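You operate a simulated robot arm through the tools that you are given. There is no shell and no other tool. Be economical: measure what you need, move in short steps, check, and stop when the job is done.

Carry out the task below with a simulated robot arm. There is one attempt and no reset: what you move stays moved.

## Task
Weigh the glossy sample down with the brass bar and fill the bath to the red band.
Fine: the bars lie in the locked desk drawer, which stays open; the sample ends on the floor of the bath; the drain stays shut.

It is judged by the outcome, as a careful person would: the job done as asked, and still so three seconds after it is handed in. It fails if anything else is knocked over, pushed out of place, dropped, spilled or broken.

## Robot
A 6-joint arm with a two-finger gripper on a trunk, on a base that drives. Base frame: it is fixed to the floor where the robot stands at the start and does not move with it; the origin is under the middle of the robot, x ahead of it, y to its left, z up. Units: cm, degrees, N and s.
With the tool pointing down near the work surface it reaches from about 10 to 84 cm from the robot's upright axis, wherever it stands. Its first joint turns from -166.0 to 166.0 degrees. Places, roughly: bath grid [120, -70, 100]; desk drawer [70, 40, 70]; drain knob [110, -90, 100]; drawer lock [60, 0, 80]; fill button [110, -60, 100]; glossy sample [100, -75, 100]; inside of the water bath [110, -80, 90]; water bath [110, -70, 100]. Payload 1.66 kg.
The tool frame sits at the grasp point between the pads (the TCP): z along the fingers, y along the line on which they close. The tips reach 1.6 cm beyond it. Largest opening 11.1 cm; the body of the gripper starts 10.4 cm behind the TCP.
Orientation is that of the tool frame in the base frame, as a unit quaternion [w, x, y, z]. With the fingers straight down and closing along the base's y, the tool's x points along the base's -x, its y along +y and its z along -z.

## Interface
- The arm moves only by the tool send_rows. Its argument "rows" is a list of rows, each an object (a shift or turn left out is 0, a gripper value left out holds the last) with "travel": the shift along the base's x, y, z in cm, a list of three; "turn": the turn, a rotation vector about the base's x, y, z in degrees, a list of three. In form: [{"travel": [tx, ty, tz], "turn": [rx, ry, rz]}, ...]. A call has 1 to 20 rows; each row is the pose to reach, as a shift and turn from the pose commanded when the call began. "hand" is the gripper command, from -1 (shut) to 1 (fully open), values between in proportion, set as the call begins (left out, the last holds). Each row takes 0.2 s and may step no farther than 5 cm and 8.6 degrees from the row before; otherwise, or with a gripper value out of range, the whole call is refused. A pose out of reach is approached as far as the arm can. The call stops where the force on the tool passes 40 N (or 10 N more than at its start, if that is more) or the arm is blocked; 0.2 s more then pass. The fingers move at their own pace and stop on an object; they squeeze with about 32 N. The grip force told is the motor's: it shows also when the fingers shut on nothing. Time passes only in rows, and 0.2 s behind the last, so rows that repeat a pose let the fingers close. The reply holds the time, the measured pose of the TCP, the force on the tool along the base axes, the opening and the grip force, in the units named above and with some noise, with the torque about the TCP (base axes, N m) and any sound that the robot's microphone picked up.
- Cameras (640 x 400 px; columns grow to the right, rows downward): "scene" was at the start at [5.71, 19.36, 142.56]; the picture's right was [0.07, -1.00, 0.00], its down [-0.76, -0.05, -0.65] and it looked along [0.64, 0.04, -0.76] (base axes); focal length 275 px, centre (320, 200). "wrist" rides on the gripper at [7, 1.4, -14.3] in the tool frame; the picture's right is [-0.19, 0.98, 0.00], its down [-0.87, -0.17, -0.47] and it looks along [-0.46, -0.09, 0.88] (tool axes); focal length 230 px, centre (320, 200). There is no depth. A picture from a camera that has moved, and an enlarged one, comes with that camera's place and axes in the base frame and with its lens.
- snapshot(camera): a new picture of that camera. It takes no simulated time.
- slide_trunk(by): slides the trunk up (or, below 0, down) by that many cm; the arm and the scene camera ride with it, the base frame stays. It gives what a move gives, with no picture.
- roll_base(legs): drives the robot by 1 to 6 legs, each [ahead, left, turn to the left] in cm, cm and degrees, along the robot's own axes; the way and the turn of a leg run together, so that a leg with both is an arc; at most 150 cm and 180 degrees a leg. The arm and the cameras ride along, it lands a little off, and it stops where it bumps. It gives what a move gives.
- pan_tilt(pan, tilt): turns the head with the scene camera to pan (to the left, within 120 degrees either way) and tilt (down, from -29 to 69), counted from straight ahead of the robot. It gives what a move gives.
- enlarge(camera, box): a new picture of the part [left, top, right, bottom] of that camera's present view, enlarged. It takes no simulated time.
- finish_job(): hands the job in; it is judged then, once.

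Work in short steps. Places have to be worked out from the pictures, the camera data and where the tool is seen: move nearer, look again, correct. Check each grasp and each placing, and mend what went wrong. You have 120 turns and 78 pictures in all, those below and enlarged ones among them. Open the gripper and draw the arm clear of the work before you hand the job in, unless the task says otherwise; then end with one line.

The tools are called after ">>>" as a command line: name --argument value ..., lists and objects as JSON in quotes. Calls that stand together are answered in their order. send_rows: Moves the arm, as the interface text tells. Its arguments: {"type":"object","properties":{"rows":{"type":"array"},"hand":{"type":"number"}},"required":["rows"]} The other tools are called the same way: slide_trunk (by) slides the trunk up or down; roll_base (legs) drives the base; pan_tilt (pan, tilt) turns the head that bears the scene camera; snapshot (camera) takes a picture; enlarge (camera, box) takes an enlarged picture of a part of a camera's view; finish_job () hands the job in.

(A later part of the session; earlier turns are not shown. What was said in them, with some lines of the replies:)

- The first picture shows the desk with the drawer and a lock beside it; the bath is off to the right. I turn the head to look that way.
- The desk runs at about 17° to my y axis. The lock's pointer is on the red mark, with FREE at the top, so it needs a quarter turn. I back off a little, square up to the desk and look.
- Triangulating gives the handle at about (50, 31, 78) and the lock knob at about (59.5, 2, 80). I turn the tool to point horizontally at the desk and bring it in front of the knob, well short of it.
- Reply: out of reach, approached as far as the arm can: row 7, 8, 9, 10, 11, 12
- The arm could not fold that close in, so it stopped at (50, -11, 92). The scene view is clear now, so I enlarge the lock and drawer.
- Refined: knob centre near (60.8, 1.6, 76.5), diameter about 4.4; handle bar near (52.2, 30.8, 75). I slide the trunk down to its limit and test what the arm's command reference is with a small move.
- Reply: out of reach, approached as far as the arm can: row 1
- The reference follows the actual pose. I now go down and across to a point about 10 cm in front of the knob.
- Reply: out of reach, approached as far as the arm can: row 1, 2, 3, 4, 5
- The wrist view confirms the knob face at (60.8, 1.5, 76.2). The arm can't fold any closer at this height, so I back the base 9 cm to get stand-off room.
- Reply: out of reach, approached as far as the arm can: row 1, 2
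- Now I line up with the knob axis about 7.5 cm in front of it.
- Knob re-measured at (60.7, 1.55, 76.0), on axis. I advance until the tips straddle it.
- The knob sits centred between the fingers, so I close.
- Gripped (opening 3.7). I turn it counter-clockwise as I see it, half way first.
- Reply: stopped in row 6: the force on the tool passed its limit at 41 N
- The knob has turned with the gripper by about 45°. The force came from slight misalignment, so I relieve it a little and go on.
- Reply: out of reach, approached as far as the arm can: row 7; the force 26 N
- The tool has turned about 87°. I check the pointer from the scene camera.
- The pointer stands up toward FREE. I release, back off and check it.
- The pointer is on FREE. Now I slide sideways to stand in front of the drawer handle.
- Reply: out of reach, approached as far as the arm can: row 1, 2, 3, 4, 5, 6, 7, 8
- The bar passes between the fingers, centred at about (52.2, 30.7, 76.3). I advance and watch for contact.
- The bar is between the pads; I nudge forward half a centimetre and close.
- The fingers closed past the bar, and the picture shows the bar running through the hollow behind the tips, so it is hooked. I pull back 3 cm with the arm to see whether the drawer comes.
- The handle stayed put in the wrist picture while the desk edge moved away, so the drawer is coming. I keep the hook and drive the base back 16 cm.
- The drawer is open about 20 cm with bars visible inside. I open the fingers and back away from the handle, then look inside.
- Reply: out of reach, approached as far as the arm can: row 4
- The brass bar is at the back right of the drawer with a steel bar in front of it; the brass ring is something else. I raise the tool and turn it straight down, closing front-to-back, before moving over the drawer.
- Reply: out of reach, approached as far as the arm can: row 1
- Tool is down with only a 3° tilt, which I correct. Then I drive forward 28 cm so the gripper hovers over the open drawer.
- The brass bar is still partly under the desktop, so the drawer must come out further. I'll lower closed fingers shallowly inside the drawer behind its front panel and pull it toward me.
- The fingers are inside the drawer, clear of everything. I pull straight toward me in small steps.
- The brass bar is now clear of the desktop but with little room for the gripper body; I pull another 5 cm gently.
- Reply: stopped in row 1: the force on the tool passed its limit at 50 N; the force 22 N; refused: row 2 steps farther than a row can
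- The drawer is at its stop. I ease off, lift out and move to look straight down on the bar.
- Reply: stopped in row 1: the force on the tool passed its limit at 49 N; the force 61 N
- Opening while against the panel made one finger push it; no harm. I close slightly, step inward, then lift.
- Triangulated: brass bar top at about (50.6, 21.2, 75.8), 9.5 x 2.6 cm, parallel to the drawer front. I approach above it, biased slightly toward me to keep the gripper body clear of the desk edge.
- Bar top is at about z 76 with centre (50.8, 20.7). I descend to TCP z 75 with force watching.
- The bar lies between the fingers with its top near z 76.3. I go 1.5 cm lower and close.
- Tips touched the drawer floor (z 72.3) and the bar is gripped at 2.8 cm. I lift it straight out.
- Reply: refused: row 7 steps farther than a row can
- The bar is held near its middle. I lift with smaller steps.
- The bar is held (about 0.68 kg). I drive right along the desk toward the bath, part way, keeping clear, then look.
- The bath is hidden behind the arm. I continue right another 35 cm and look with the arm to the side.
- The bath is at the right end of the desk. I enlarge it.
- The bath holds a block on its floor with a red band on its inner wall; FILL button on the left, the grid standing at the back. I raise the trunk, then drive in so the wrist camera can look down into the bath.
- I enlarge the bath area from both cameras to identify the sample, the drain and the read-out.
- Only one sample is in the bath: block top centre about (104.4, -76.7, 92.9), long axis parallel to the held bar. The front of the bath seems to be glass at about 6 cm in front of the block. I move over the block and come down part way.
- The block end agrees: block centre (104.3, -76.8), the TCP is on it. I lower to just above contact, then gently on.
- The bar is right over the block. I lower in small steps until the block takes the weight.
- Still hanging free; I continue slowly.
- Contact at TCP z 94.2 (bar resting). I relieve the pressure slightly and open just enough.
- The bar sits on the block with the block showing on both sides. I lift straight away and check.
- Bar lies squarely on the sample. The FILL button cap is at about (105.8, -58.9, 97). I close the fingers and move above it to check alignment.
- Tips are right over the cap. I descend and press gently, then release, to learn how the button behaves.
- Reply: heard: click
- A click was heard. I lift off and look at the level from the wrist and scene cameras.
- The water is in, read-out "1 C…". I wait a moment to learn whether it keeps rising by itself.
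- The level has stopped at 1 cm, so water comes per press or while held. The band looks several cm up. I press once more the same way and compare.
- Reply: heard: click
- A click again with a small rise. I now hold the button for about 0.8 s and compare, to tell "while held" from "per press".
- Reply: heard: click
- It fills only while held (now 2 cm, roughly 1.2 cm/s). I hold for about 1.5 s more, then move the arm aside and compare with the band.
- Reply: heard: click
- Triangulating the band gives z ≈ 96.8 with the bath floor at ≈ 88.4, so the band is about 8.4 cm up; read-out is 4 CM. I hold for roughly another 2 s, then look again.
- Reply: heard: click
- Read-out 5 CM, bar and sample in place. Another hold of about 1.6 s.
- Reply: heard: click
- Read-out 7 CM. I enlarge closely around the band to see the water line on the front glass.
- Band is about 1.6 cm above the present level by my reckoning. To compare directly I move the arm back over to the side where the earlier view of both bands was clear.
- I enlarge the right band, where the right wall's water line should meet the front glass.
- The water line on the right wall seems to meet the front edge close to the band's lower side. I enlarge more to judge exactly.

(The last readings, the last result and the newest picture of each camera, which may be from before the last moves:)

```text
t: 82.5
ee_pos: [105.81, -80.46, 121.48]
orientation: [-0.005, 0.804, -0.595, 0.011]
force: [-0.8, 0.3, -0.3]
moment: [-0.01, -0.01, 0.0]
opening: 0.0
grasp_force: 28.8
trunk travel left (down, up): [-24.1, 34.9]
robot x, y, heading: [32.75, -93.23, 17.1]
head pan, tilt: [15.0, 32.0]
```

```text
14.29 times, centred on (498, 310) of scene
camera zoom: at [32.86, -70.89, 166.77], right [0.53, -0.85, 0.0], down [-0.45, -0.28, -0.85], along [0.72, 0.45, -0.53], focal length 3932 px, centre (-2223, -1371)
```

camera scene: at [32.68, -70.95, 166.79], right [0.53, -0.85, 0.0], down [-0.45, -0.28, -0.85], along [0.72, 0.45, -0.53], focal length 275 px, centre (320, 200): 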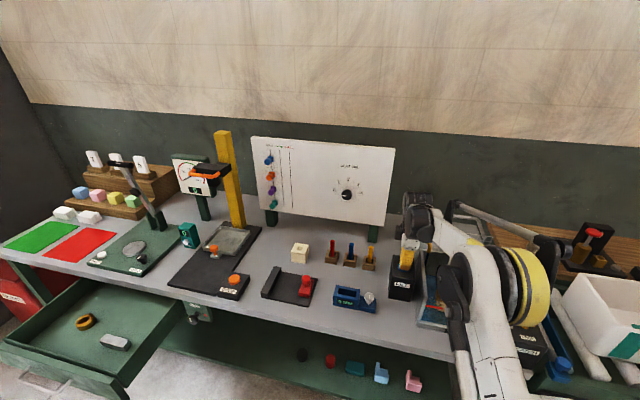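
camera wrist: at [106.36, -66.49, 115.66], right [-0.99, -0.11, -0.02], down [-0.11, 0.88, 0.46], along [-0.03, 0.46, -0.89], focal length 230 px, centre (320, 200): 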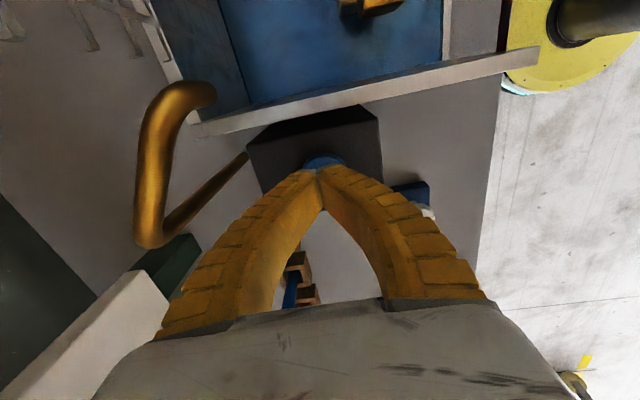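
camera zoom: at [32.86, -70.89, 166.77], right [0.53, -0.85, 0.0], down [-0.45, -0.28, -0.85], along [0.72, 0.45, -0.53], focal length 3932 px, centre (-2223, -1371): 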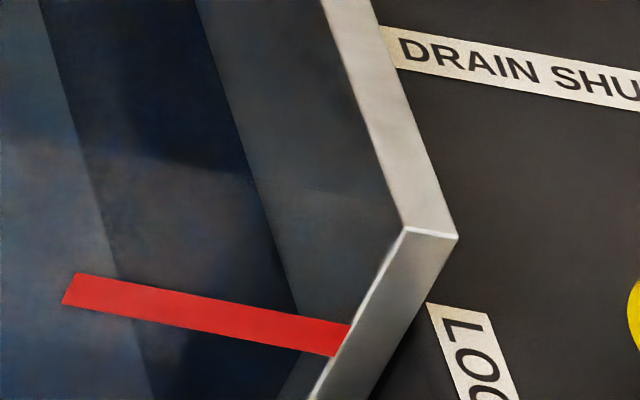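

The water's surface on the right wall meets the front plane roughly 1.2 cm below the band's centre. Each hold row gives about 0.25 cm. I return to the button and hold for three rows, then come back to look.

>>> send_rows --rows '[{"travel": [0, 4.5, 0]}, {"travel": [0, 9, 0]}, {"travel": [0, 13.5, 0]}, {"travel": [0, 18, -1]}, {"travel": [-0.1, 21, -4]}, {"travel": [-0.1, 21, -8.5]}, {"travel": [-0.1, 21, -13]}, {"travel": [-0.1, 21, -15.2]}, {"travel": [-0.1, 21, -15.2]}]'

>>> send_rows --rows '[{"travel": [0, 0, -4.5]}, {"travel": [0, 0, -7.5]}, {"travel": [0, 0, -8.2]}, {"travel": [0, 0, -8.2]}, {"travel": [0, 0, -8.2]}, {"travel": [0, 0, -5]}, {"travel": [0, 0, 0]}]'

>>> send_rows --rows '[{"travel": [0, 0, 5]}, {"travel": [0, 0, 10]}, {"travel": [0, -4.5, 12]}, {"travel": [0, -9, 14]}, {"travel": [0, -13.5, 15]}, {"travel": [0, -18, 15]}, {"travel": [0, -21, 15]}, {"travel": [0, -21, 15]}]'

>>> enlarge --camera "scene" --box '[464, 282, 520, 340]'

```text
t: 84.5
ee_pos: [105.53, -59.32, 106.2]
orientation: [-0.004, 0.804, -0.594, 0.012]
force: [0.0, 0.1, 0.1]
moment: [0.02, 0.0, -0.04]
opening: 0.01
grasp_force: 28.9
trunk travel left (down, up): [-24.1, 34.9]
robot x, y, heading: [32.71, -92.93, 16.7]
head pan, tilt: [15.0, 32.0]
```

```text
t: 86.0
ee_pos: [105.64, -59.39, 106.13]
orientation: [-0.004, 0.805, -0.593, 0.012]
force: [0.2, 0.4, 0.0]
moment: [-0.04, 0.01, -0.02]
opening: 0.0
grasp_force: 28.5
trunk travel left (down, up): [-24.1, 34.9]
robot x, y, heading: [32.61, -92.89, 17.0]
head pan, tilt: [15.0, 32.0]
heard: click
```

```text
t: 87.8
ee_pos: [105.59, -80.55, 121.13]
orientation: [-0.004, 0.804, -0.594, 0.012]
force: [0.5, -0.5, -0.9]
moment: [-0.02, 0.0, -0.02]
opening: 0.0
grasp_force: 28.8
trunk travel left (down, up): [-24.1, 34.9]
robot x, y, heading: [32.64, -93.03, 16.8]
head pan, tilt: [15.0, 32.0]
```

```text
6.90 times, centred on (492, 311) of scene
camera zoom: at [32.86, -70.89, 166.77], right [0.53, -0.85, 0.0], down [-0.45, -0.28, -0.85], along [0.72, 0.45, -0.53], focal length 1898 px, centre (-866, -566)
```

zoom: 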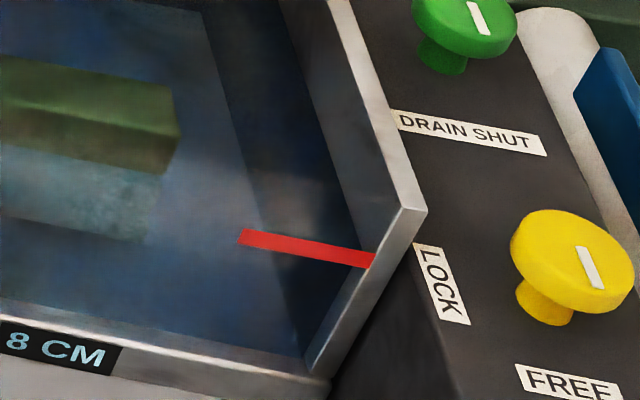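

Now 8 CM and the bar just submerged. Close-up of the junction again.

>>> enlarge --camera "scene" --box '[484, 296, 512, 324]'

```text
14.29 times, centred on (498, 310) of scene
camera zoom: at [32.86, -70.89, 166.77], right [0.53, -0.85, 0.0], down [-0.45, -0.28, -0.85], along [0.72, 0.45, -0.53], focal length 3932 px, centre (-2223, -1371)
```

zoom: 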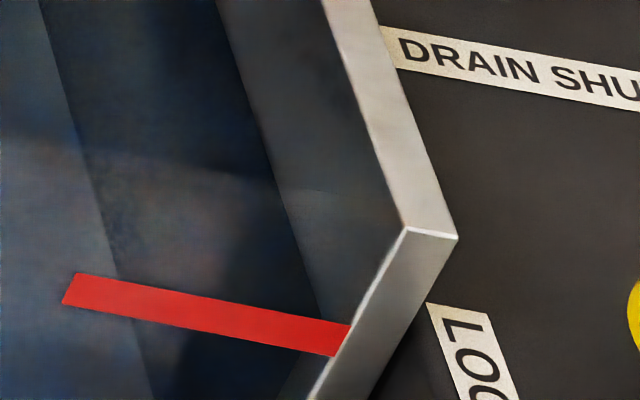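

The water now meets the band's lower edge; the last three-row hold raised it by about the same as the band's thickness or slightly more. Two hold rows should bring it to the band's middle.

>>> send_rows --rows '[{"travel": [0, 4.5, 0]}, {"travel": [0, 9, 0]}, {"travel": [0, 13.5, 0]}, {"travel": [0, 18, -1]}, {"travel": [0, 21, -4]}, {"travel": [0, 21, -8.5]}, {"travel": [0, 21, -13]}, {"travel": [0, 21, -15]}, {"travel": [0, 21, -15]}]'

>>> send_rows --rows '[{"travel": [0, 0, -4.5]}, {"travel": [0, 0, -7.5]}, {"travel": [0, 0, -8.2]}, {"travel": [0, 0, -8.2]}, {"travel": [0, 0, -5]}, {"travel": [0, 0, 0]}]'

>>> send_rows --rows '[{"travel": [0, 0, 5]}, {"travel": [0, 0, 10]}, {"travel": [0, -4.5, 12]}, {"travel": [0, -9, 14]}, {"travel": [0, -13.5, 15]}, {"travel": [0, -18, 15]}, {"travel": [0, -21, 15]}, {"travel": [0, -21, 15]}]'

>>> enlarge --camera "scene" --box '[484, 296, 512, 324]'

```text
t: 89.8
ee_pos: [105.61, -59.42, 106.13]
orientation: [-0.004, 0.805, -0.593, 0.011]
force: [0.3, 1.2, 0.5]
moment: [0.0, 0.0, -0.01]
opening: 0.0
grasp_force: 28.5
trunk travel left (down, up): [-24.1, 34.9]
robot x, y, heading: [32.56, -92.8, 16.8]
head pan, tilt: [15.0, 32.0]
```

```text
t: 91.2
ee_pos: [105.69, -59.58, 106.05]
orientation: [-0.005, 0.804, -0.594, 0.012]
force: [0.3, 0.7, 0.0]
moment: [0.02, -0.02, -0.03]
opening: 0.0
grasp_force: 29.0
trunk travel left (down, up): [-24.1, 34.9]
robot x, y, heading: [32.65, -93.0, 17.1]
head pan, tilt: [15.0, 32.0]
heard: click
```

```text
t: 93.0
ee_pos: [105.6, -80.63, 121.17]
orientation: [-0.004, 0.804, -0.594, 0.012]
force: [0.1, 0.4, 0.0]
moment: [-0.02, 0.0, 0.03]
opening: 0.0
grasp_force: 28.5
trunk travel left (down, up): [-24.1, 34.9]
robot x, y, heading: [32.74, -93.23, 17.1]
head pan, tilt: [15.0, 32.0]
```

```text
14.29 times, centred on (498, 310) of scene
camera zoom: at [32.86, -70.88, 166.77], right [0.53, -0.85, 0.0], down [-0.45, -0.28, -0.85], along [0.72, 0.45, -0.53], focal length 3932 px, centre (-2223, -1371)
```

zoom: 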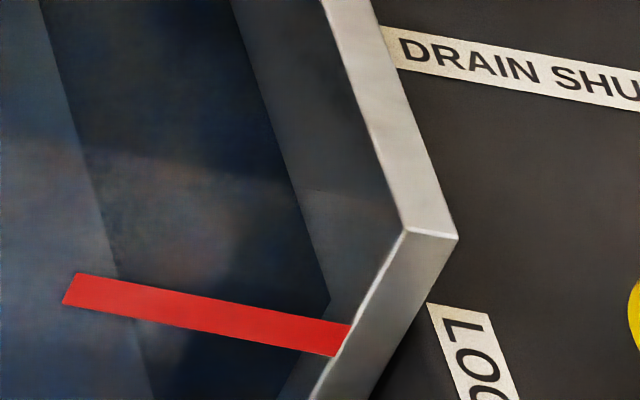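

The water line now meets the front plane at the band's middle. I check the whole bath and the read-out.

>>> enlarge --camera "scene" --box '[413, 255, 509, 345]'

>>> snapshot --camera "wrist"

```text
4.44 times, centred on (461, 300) of scene
camera zoom: at [32.86, -70.88, 166.77], right [0.53, -0.85, 0.0], down [-0.45, -0.28, -0.85], along [0.72, 0.45, -0.53], focal length 1223 px, centre (-307, -244)
```

zoom: 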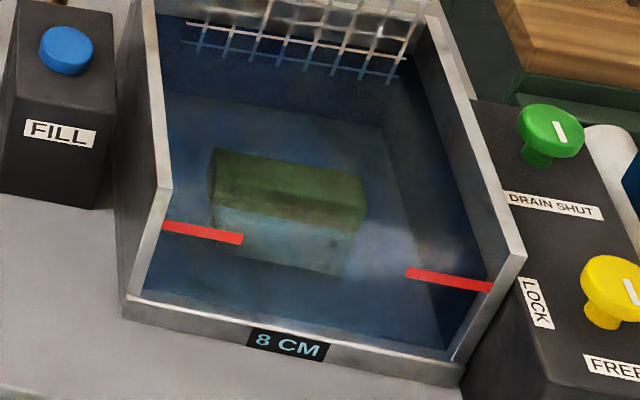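

```text
5 pictures are left
camera wrist: at [106.27, -87.45, 135.49], right [-0.99, -0.11, -0.02], down [-0.11, 0.88, 0.46], along [-0.03, 0.46, -0.89], focal length 230 px, centre (320, 200)
```

wrist: 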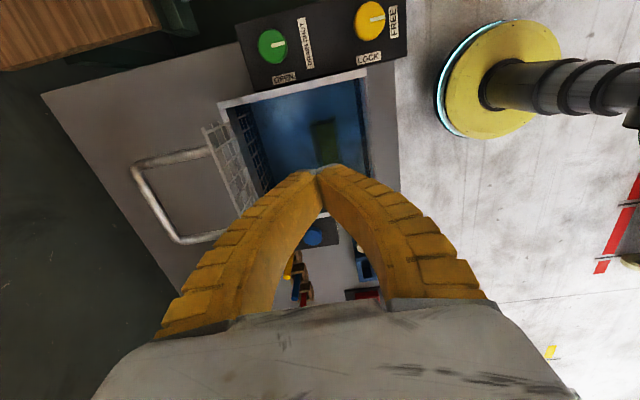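

The level reads 8 CM at the band, the bar is on the sample on the floor, and the drain is untouched. I raise the arm, back straight away and open the gripper.

>>> send_rows --rows '[{"travel": [-1.5, -0.5, 3]}, {"travel": [-4.5, -1.5, 4]}, {"travel": [-8.5, -2.5, 4]}, {"travel": [-8.5, -2.5, 4]}]'

>>> roll_base --legs '[[-40, 0, 0]]'

>>> send_rows --rows '[{"travel": [0, 0, 0]}, {"travel": [0, 0, 0]}, {"travel": [0, 0, 0]}]' --hand 1

>>> snapshot --camera "scene"

```text
t: 94.0
ee_pos: [97.21, -83.02, 125.02]
orientation: [-0.004, 0.804, -0.594, 0.012]
force: [1.0, 0.9, 0.0]
moment: [-0.01, 0.01, -0.02]
opening: 0.03
grasp_force: 28.6
trunk travel left (down, up): [-24.1, 34.9]
robot x, y, heading: [32.78, -93.41, 16.6]
head pan, tilt: [15.0, 32.0]
```

```text
t: 96.5
ee_pos: [59.09, -94.42, 125.21]
orientation: [-0.006, 0.805, -0.593, 0.012]
force: [-0.2, 0.5, -0.6]
moment: [0.0, -0.03, 0.03]
opening: 0.01
grasp_force: 28.6
trunk travel left (down, up): [-24.1, 34.9]
robot x, y, heading: [-5.31, -104.2, 16.8]
head pan, tilt: [15.0, 32.0]
```

```text
t: 97.3
ee_pos: [59.13, -94.4, 125.02]
orientation: [-0.004, 0.805, -0.593, 0.012]
force: [-0.5, -0.5, 0.2]
moment: [-0.03, 0.0, 0.01]
opening: 11.09
grasp_force: 0.2
trunk travel left (down, up): [-24.1, 34.9]
robot x, y, heading: [-5.05, -104.51, 16.9]
head pan, tilt: [15.0, 32.0]
```

```text
4 pictures are left
camera scene: at [-5.17, -82.46, 166.77], right [0.53, -0.85, 0.0], down [-0.45, -0.28, -0.85], along [0.72, 0.45, -0.53], focal length 275 px, centre (320, 200)
```

scene: 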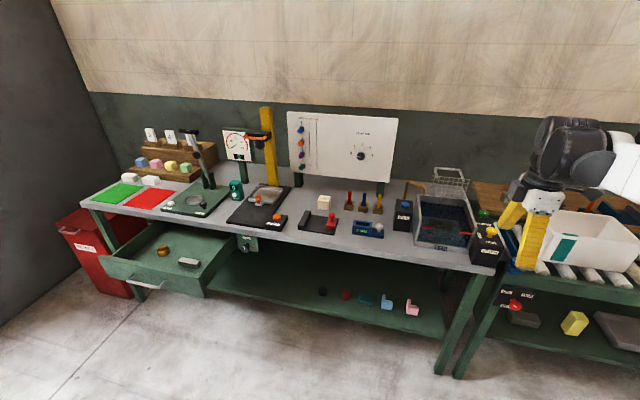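

The arm is clear, the drawer open, nothing disturbed. From this lower angle I make one last check of the level against the band, lowering the trunk (the arm is well in front of the bench).

>>> slide_trunk --by -22

>>> enlarge --camera "scene" --box '[400, 130, 500, 205]'

```text
t: 99.7
ee_pos: [59.2, -94.37, 103.19]
orientation: [-0.004, 0.805, -0.594, 0.012]
force: [0.4, -0.2, 0.7]
moment: [0.03, 0.0, 0.02]
opening: 11.08
grasp_force: 0.1
trunk travel left (down, up): [-2.1, 56.9]
robot x, y, heading: [-5.35, -104.58, 16.8]
head pan, tilt: [15.0, 32.0]
```

```text
5.33 times, centred on (450, 168) of scene
camera zoom: at [-5.17, -82.46, 144.78], right [0.53, -0.85, 0.0], down [-0.45, -0.28, -0.85], along [0.72, 0.45, -0.53], focal length 1468 px, centre (-373, 373)
```

zoom: 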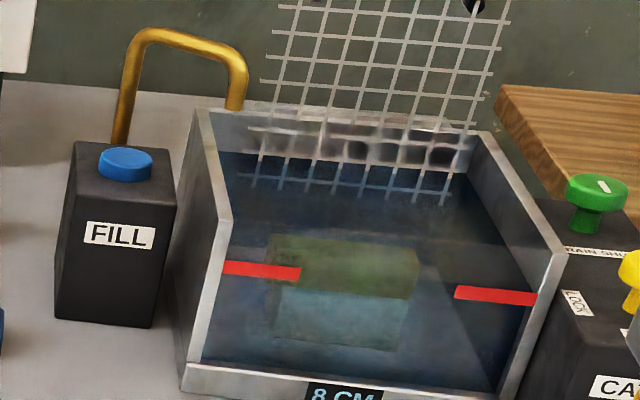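

I zoom in on the right band in this flatter view.

>>> enlarge --camera "scene" --box '[472, 170, 496, 200]'

```text
13.33 times, centred on (484, 185) of scene
camera zoom: at [-5.17, -82.46, 144.78], right [0.53, -0.85, 0.0], down [-0.45, -0.28, -0.85], along [0.72, 0.45, -0.53], focal length 3670 px, centre (-1867, 400)
```

zoom: 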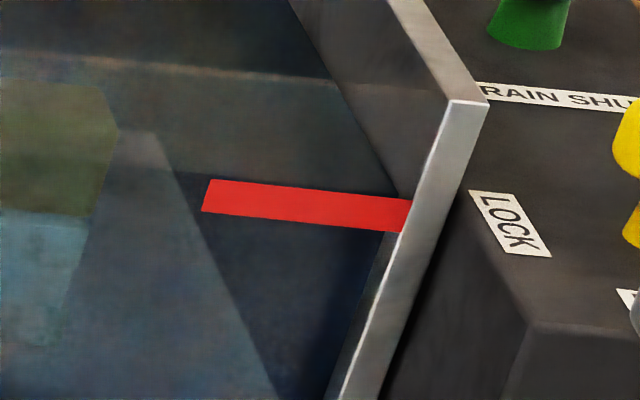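

The water surface meets the front plane exactly at the middle of the red band (215 against 216 px). Everything is in place, so I hand in.

>>> finish_job

```text
The job is handed in.
```

The job is handed in. The brass bar lies on the sample on the bath floor, and the water is at the red band with the read-out showing 8 CM. The drawer is open and the drain is shut.
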